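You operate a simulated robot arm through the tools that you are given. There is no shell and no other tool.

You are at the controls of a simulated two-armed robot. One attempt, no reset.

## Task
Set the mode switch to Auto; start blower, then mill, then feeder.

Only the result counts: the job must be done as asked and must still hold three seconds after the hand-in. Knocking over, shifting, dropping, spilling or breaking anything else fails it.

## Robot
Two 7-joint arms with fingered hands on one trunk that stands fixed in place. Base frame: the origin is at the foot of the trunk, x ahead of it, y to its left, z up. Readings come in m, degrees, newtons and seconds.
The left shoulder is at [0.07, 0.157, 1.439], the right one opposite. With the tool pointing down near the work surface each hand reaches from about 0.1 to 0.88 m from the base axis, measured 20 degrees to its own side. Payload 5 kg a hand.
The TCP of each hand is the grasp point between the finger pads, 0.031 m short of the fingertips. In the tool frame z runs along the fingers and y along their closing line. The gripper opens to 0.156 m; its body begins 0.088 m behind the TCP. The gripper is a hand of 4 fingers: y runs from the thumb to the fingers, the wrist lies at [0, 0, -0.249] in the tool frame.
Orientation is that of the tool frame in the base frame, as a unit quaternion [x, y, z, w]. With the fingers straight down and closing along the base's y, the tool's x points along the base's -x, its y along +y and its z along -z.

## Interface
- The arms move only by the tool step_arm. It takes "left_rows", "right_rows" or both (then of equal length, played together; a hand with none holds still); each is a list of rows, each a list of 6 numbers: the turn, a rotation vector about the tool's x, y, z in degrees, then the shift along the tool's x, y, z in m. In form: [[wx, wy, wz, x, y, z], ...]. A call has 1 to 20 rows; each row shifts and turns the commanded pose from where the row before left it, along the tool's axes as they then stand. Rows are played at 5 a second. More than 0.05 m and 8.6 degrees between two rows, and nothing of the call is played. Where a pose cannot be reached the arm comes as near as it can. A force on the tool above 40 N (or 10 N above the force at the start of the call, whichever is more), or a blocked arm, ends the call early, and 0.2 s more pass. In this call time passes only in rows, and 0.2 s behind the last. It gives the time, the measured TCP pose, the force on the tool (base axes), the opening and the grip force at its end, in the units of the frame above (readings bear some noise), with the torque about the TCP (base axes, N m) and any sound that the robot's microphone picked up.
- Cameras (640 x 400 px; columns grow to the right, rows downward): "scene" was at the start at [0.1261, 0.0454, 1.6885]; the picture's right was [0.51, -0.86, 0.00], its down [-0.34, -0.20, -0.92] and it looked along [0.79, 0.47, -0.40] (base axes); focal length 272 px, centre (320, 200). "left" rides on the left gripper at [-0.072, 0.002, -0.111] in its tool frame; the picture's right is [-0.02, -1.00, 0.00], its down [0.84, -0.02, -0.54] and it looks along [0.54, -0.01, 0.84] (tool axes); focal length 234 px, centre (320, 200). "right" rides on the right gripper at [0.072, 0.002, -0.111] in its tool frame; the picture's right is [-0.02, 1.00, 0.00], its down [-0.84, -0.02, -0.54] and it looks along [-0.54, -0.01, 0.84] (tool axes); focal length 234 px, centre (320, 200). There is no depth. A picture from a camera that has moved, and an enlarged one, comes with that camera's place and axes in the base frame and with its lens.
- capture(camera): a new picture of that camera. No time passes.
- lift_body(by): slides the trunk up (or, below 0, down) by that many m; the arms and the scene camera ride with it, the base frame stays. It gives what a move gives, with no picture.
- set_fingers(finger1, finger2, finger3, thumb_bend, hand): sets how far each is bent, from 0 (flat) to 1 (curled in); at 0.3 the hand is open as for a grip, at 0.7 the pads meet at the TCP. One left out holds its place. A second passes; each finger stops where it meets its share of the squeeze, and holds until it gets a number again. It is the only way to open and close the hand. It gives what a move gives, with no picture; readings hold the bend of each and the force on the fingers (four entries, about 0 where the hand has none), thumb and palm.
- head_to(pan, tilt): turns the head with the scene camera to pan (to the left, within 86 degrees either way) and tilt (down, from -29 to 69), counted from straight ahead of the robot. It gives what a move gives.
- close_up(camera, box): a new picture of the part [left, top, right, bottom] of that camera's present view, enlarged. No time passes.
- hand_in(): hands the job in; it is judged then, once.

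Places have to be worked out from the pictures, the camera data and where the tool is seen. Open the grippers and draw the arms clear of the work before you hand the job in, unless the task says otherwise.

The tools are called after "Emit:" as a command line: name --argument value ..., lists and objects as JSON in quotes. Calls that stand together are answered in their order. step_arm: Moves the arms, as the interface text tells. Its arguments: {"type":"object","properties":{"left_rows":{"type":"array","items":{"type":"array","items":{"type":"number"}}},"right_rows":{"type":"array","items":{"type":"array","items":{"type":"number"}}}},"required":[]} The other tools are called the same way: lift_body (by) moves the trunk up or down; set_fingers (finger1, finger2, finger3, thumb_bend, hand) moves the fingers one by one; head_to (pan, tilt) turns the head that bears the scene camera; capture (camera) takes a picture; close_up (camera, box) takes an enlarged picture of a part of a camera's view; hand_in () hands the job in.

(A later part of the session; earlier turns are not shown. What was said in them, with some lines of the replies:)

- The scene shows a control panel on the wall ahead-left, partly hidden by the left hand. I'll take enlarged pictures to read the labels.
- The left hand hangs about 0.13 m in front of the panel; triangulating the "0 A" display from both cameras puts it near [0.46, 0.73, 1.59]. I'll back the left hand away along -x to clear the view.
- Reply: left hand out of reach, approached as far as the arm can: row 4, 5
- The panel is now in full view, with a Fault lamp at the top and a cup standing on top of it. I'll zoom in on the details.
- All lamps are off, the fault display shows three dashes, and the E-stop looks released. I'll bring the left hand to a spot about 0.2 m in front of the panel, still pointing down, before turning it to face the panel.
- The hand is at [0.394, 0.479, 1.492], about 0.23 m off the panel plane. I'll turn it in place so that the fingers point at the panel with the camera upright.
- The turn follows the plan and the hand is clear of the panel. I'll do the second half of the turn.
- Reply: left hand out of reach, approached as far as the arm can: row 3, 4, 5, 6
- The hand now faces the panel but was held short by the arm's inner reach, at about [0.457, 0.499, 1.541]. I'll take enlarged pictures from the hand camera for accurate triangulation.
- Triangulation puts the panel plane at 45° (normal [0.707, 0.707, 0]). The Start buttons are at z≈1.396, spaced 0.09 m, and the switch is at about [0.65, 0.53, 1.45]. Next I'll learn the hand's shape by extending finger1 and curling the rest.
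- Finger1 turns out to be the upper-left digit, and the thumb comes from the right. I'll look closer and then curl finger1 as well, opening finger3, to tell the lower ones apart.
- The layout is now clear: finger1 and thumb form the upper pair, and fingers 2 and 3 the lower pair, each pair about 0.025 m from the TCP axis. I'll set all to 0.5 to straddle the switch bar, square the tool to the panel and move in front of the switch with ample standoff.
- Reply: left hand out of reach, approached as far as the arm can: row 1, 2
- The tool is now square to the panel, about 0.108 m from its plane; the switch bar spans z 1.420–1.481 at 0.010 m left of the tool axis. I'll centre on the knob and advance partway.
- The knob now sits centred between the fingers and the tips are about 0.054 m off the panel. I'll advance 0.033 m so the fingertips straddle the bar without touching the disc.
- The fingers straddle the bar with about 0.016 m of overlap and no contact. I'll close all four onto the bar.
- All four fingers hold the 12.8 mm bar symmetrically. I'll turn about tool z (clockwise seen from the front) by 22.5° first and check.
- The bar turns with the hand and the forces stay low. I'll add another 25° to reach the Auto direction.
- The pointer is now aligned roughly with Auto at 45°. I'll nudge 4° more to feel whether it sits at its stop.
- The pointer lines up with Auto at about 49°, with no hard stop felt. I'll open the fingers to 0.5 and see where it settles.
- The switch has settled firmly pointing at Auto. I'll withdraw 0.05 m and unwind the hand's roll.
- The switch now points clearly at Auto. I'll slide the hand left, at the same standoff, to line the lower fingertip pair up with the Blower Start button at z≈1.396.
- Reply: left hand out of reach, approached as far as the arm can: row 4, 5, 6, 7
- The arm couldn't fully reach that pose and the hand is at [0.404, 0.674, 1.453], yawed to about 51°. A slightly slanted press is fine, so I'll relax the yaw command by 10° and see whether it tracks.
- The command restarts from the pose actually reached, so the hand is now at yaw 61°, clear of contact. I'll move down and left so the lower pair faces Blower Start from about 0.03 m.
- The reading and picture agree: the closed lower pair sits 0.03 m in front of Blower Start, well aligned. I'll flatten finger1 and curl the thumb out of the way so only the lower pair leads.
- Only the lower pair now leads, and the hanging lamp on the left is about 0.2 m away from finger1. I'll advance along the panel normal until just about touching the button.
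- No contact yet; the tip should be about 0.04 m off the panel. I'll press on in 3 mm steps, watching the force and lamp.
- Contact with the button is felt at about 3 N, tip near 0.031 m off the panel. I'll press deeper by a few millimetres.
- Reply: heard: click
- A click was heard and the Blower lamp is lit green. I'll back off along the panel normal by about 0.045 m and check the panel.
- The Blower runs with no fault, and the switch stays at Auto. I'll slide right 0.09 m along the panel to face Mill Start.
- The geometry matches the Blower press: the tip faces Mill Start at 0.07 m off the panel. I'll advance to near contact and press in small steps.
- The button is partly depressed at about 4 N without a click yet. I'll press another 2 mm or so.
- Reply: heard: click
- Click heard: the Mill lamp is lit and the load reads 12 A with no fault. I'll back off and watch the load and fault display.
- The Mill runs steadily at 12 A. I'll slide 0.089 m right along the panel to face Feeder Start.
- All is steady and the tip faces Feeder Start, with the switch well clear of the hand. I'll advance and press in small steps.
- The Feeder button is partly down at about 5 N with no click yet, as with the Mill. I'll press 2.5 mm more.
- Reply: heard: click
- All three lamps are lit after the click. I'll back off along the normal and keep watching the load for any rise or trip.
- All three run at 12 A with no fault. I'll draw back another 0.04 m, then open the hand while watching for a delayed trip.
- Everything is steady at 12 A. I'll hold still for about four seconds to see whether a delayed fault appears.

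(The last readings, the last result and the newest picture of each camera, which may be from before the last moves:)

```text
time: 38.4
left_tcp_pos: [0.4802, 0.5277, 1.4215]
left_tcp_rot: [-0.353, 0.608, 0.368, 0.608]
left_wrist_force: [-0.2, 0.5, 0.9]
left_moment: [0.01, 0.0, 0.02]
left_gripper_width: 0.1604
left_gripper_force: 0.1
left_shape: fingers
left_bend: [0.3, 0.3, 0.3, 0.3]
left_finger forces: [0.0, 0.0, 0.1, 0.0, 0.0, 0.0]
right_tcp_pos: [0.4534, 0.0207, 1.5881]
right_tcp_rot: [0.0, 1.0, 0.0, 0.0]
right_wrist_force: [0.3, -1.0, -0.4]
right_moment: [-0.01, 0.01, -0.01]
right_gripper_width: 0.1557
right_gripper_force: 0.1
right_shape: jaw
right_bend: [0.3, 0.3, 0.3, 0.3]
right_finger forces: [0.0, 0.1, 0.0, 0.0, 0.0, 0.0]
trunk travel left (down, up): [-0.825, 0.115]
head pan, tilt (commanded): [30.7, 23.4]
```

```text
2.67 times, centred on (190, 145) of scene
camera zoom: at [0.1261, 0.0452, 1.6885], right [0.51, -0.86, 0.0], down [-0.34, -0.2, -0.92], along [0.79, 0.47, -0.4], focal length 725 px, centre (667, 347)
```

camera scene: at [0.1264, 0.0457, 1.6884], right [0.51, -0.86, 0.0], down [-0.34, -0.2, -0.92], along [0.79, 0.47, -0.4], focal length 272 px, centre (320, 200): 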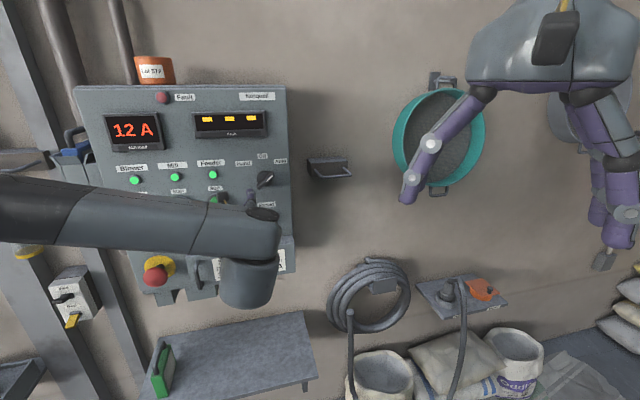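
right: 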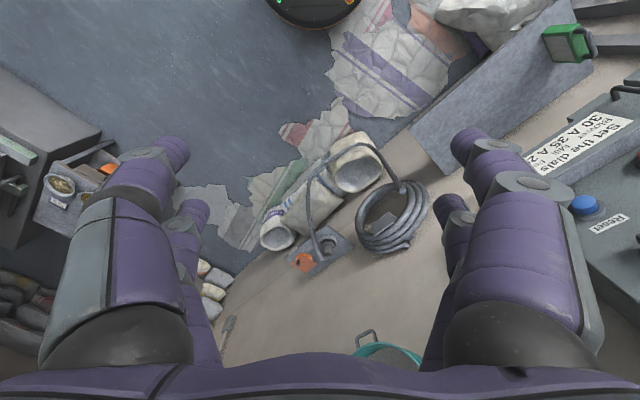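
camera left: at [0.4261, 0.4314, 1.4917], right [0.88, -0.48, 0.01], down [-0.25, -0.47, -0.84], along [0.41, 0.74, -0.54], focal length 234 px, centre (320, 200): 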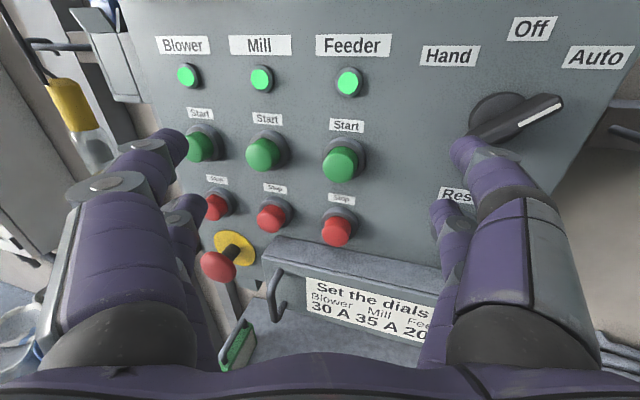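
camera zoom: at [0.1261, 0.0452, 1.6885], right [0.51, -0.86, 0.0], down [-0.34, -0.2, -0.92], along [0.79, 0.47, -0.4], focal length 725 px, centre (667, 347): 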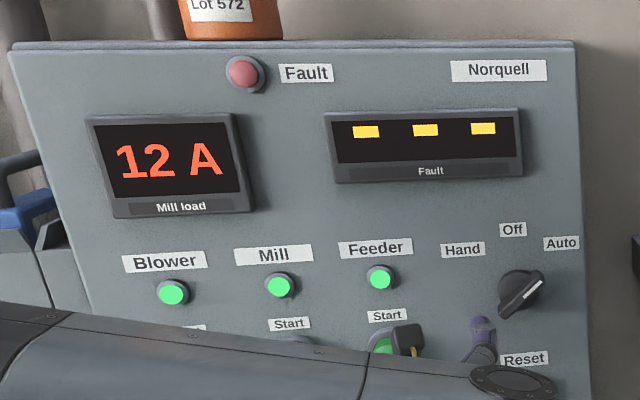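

Still steady more than six seconds after the Feeder started. I'll retract the left hand by tilting it down and drawing it back from the panel.

Emit:
step_arm --left_rows '[[0, 8, 0, 0, 0, -0.008], [0, 8, 0, 0, 0, -0.008], [0, 8, 0, 0, 0, -0.008], [0, 8, 0, 0, 0, -0.008], [0, 8, 0, 0, 0, -0.008], [0, 8, 0, 0, 0, -0.008], [0, 8, 0, 0, 0, -0.008], [0, 8, 0, 0, 0, -0.008]]'

Emit:
capture --camera "scene"

Emit:
capture --camera "left"

```text
time: 40.2
left_tcp_pos: [0.4551, 0.481, 1.4487]
left_tcp_rot: [-0.494, 0.839, 0.123, 0.192]
left_wrist_force: [0.6, 1.1, 0.5]
left_moment: [-0.05, -0.05, 0.03]
left_gripper_width: 0.1603
left_gripper_force: 0.0
left_shape: fingers
left_bend: [0.3, 0.3, 0.3, 0.3]
left_finger forces: [0.0, 0.1, 0.0, 0.0, 0.0, 0.1]
right_tcp_pos: [0.4525, 0.0225, 1.5879]
right_tcp_rot: [0.0, 1.0, 0.0, 0.0]
right_wrist_force: [-0.7, -0.9, 0.0]
right_moment: [0.02, 0.0, 0.0]
right_gripper_width: 0.156
right_gripper_force: 0.1
right_shape: jaw
right_bend: [0.3, 0.3, 0.3, 0.3]
right_finger forces: [0.0, 0.0, 0.0, 0.0, 0.1, 0.0]
trunk travel left (down, up): [-0.825, 0.115]
head pan, tilt (commanded): [30.7, 23.4]
```

```text
taken
camera scene: at [0.1265, 0.0459, 1.6884], right [0.51, -0.86, 0.0], down [-0.34, -0.2, -0.92], along [0.79, 0.47, -0.4], focal length 272 px, centre (320, 200)
```

scene: 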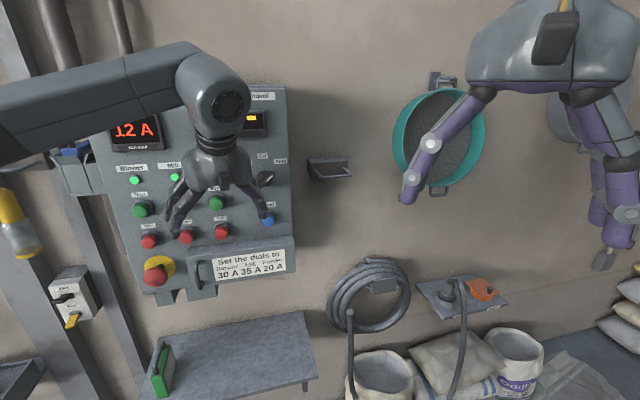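

```text
taken
camera left: at [0.4623, 0.4945, 1.5793], right [0.89, -0.46, -0.01], down [-0.46, -0.88, 0.11], along [-0.06, -0.1, -0.99], focal length 234 px, centre (320, 200)
```

left: 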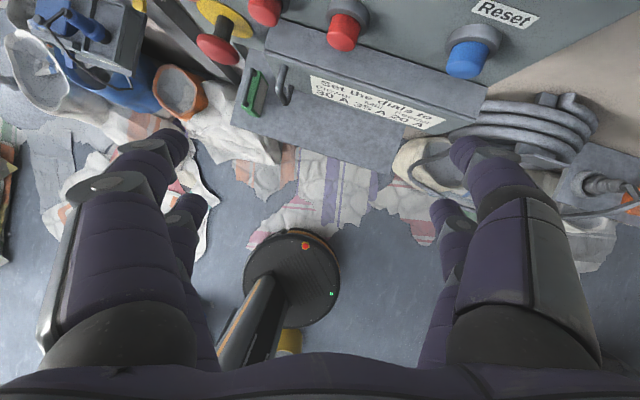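

All lamps still lit and the hand is clear of everything. I'll draw the left arm back another 0.12 m towards the robot and recheck the whole panel.

Emit:
step_arm --left_rows '[[0, 0, 0, 0.027, 0, -0.0133], [0, 0, 0, 0.027, 0, -0.0133], [0, 0, 0, 0.027, 0, -0.0133], [0, 0, 0, 0.027, 0, -0.0133], [0, 0, 0, 0, 0, 0], [0, 0, 0, 0, 0, 0], [0, 0, 0, 0, 0, 0], [0, 0, 0, 0, 0, 0], [0, 0, 0, 0, 0, 0], [0, 0, 0, 0, 0, 0], [0, 0, 0, 0, 0, 0], [0, 0, 0, 0, 0, 0]]'

Emit:
capture --camera "scene"

Emit:
close_up --camera "scene" --box '[70, 50, 310, 220]'

```text
time: 42.8
left_tcp_pos: [0.3979, 0.3741, 1.4468]
left_tcp_rot: [-0.494, 0.839, 0.125, 0.194]
left_wrist_force: [-0.6, 0.5, 0.2]
left_moment: [0.02, 0.01, 0.01]
left_gripper_width: 0.1604
left_gripper_force: 0.0
left_shape: fingers
left_bend: [0.3, 0.3, 0.3, 0.3]
left_finger forces: [0.1, 0.0, 0.0, 0.0, 0.0, 0.0]
right_tcp_pos: [0.4523, 0.0206, 1.5887]
right_tcp_rot: [0.0, 1.0, -0.001, 0.001]
right_wrist_force: [-1.1, -0.1, -0.3]
right_moment: [-0.01, 0.02, -0.04]
right_gripper_width: 0.1559
right_gripper_force: 0.0
right_shape: jaw
right_bend: [0.3, 0.3, 0.3, 0.3]
right_finger forces: [0.1, 0.1, 0.0, 0.0, 0.0, 0.1]
trunk travel left (down, up): [-0.825, 0.115]
head pan, tilt (commanded): [30.7, 23.4]
```

```text
taken
camera scene: at [0.1262, 0.0454, 1.6884], right [0.51, -0.86, 0.0], down [-0.34, -0.2, -0.92], along [0.79, 0.47, -0.4], focal length 272 px, centre (320, 200)
```

scene: 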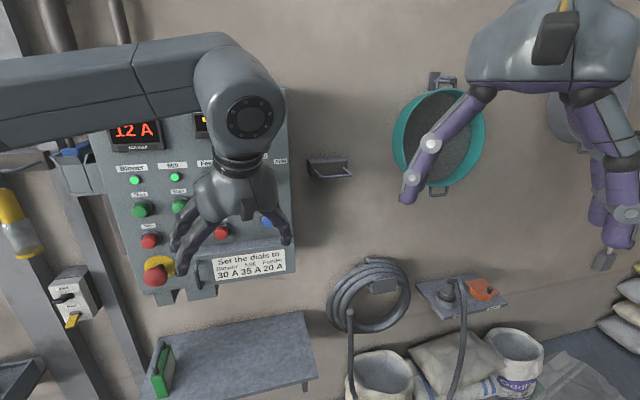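

```text
2.35 times, centred on (190, 135) of scene
camera zoom: at [0.1262, 0.0454, 1.6884], right [0.51, -0.86, 0.0], down [-0.34, -0.2, -0.92], along [0.79, 0.47, -0.4], focal length 640 px, centre (626, 353)
```

zoom: 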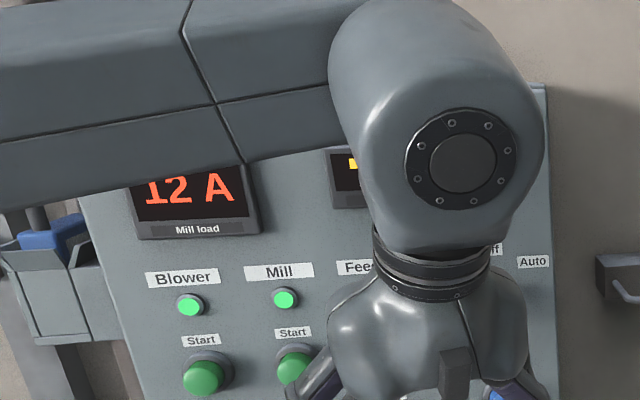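

The arm itself now hides part of the panel, so I'll lower the hand 0.18 m in the free space in front of the robot to see the Feeder lamp and switch again.

Emit:
step_arm --left_rows '[[0, 0, 0, 0.016, 0, 0.0323], [0, 0, 0, 0.016, 0, 0.0323], [0, 0, 0, 0.016, 0, 0.0323], [0, 0, 0, 0.016, 0, 0.0323], [0, 0, 0, 0.016, 0, 0.0323]]'

Emit:
capture --camera "scene"

Emit:
close_up --camera "scene" --box '[70, 50, 310, 220]'

```text
time: 44.0
left_tcp_pos: [0.3947, 0.3777, 1.2681]
left_tcp_rot: [-0.495, 0.838, 0.125, 0.193]
left_wrist_force: [-0.5, 0.5, -0.9]
left_moment: [0.01, 0.01, 0.01]
left_gripper_width: 0.1605
left_gripper_force: 0.0
left_shape: fingers
left_bend: [0.3, 0.3, 0.3, 0.3]
left_finger forces: [0.1, 0.1, 0.0, 0.0, 0.1, 0.1]
right_tcp_pos: [0.454, 0.0202, 1.5866]
right_tcp_rot: [-0.001, 1.0, -0.001, 0.0]
right_wrist_force: [-0.2, 0.0, 0.5]
right_moment: [-0.05, 0.03, -0.03]
right_gripper_width: 0.1558
right_gripper_force: 0.1
right_shape: jaw
right_bend: [0.3, 0.3, 0.3, 0.3]
right_finger forces: [0.0, 0.1, 0.0, 0.0, 0.0, 0.0]
trunk travel left (down, up): [-0.825, 0.115]
head pan, tilt (commanded): [30.7, 23.4]
```

```text
taken
camera scene: at [0.127, 0.046, 1.6884], right [0.51, -0.86, 0.0], down [-0.34, -0.2, -0.92], along [0.79, 0.47, -0.4], focal length 272 px, centre (320, 200)
```

scene: 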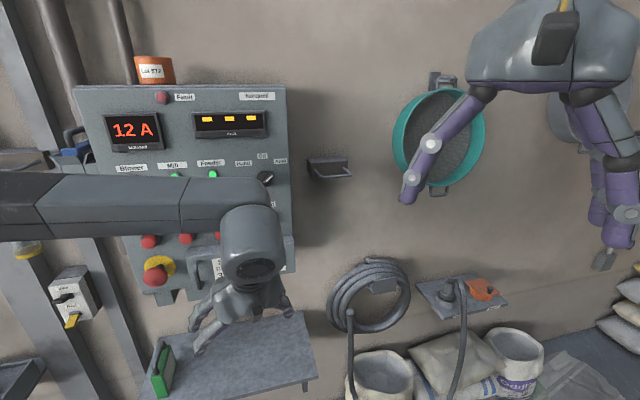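

```text
2.35 times, centred on (190, 135) of scene
camera zoom: at [0.127, 0.046, 1.6884], right [0.51, -0.86, 0.0], down [-0.34, -0.2, -0.92], along [0.79, 0.47, -0.4], focal length 640 px, centre (626, 353)
```

zoom: 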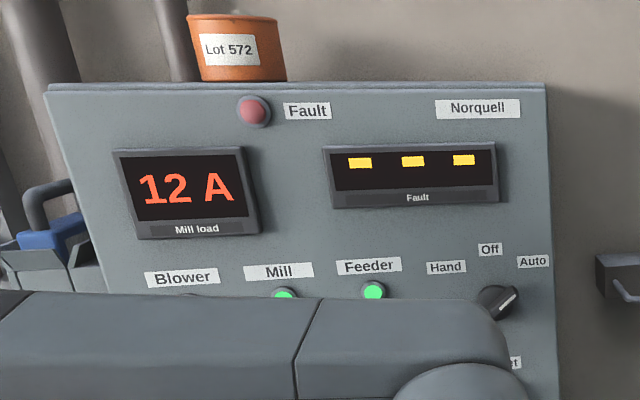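

Twelve seconds after starting, the load is 12 A, there is no fault, and the switch is at Auto. I'll lower the arm a little more and wait to confirm the Blower lamp too.

Emit:
step_arm --left_rows '[[0, 0, 0, 0.016, 0, 0.0323], [0, 0, 0, 0.016, 0, 0.0323], [0, 0, 0, 0.016, 0, 0.0323], [0, 0, 0, 0, 0, 0], [0, 0, 0, 0, 0, 0], [0, 0, 0, 0, 0, 0], [0, 0, 0, 0, 0, 0], [0, 0, 0, 0, 0, 0], [0, 0, 0, 0, 0, 0], [0, 0, 0, 0, 0, 0], [0, 0, 0, 0, 0, 0], [0, 0, 0, 0, 0, 0], [0, 0, 0, 0, 0, 0], [0, 0, 0, 0, 0, 0], [0, 0, 0, 0, 0, 0]]'

Emit:
capture --camera "scene"

Emit:
close_up --camera "scene" --box '[70, 50, 310, 220]'

```text
time: 47.2
left_tcp_pos: [0.3919, 0.3786, 1.16]
left_tcp_rot: [-0.494, 0.838, 0.125, 0.194]
left_wrist_force: [0.3, 0.2, 0.0]
left_moment: [0.01, -0.01, 0.01]
left_gripper_width: 0.1605
left_gripper_force: 0.0
left_shape: fingers
left_bend: [0.3, 0.3, 0.3, 0.3]
left_finger forces: [0.0, 0.0, 0.1, 0.1, 0.0, 0.1]
right_tcp_pos: [0.4524, 0.0202, 1.5881]
right_tcp_rot: [0.0, 1.0, 0.0, 0.001]
right_wrist_force: [-0.3, 1.4, 0.2]
right_moment: [0.03, 0.0, 0.02]
right_gripper_width: 0.1557
right_gripper_force: 0.0
right_shape: jaw
right_bend: [0.3, 0.3, 0.3, 0.3]
right_finger forces: [0.1, 0.0, 0.1, 0.0, 0.0, 0.1]
trunk travel left (down, up): [-0.825, 0.115]
head pan, tilt (commanded): [30.7, 23.4]
```

```text
taken
camera scene: at [0.1262, 0.0452, 1.6885], right [0.51, -0.86, 0.0], down [-0.34, -0.2, -0.92], along [0.79, 0.47, -0.4], focal length 272 px, centre (320, 200)
```

scene: 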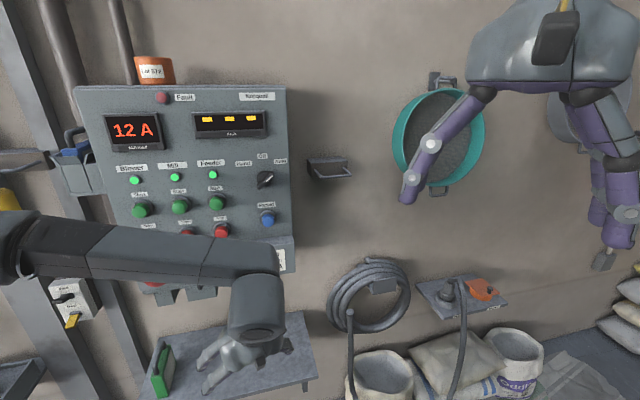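

```text
2.35 times, centred on (190, 135) of scene
camera zoom: at [0.1262, 0.0452, 1.6885], right [0.51, -0.86, 0.0], down [-0.34, -0.2, -0.92], along [0.79, 0.47, -0.4], focal length 640 px, centre (626, 353)
```

zoom: 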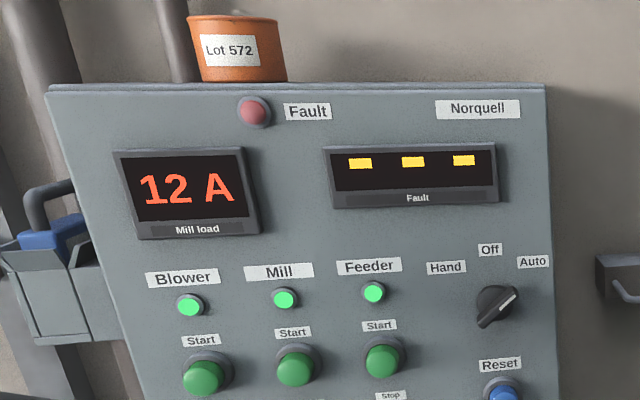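

The Blower, Mill and Feeder lamps are all lit, the switch is on Auto and the load holds at 12 A. There is no fault 15 s after the last start, both hands are open and clear, and nothing was disturbed, so I'm handing in.

Emit:
hand_in

```text
The job is handed in.
```

The mode switch is on Auto, and I started the blower, then the mill, then the feeder, in that order. Each start button clicked and its green lamp came on.

About 15 seconds after the feeder started, all three lamps were still lit. The mill load was steady at 12 A, the fault lamp was off, and the fault display still showed only its three dashes. Both hands were open and the left arm drawn back from the panel when I handed in, and I saw nothing knocked or moved.

I did not open the cover labelled "Set the dials to 30 A / 35 A / 20 A", since the task didn't ask for it, so those dial settings are unchecked.
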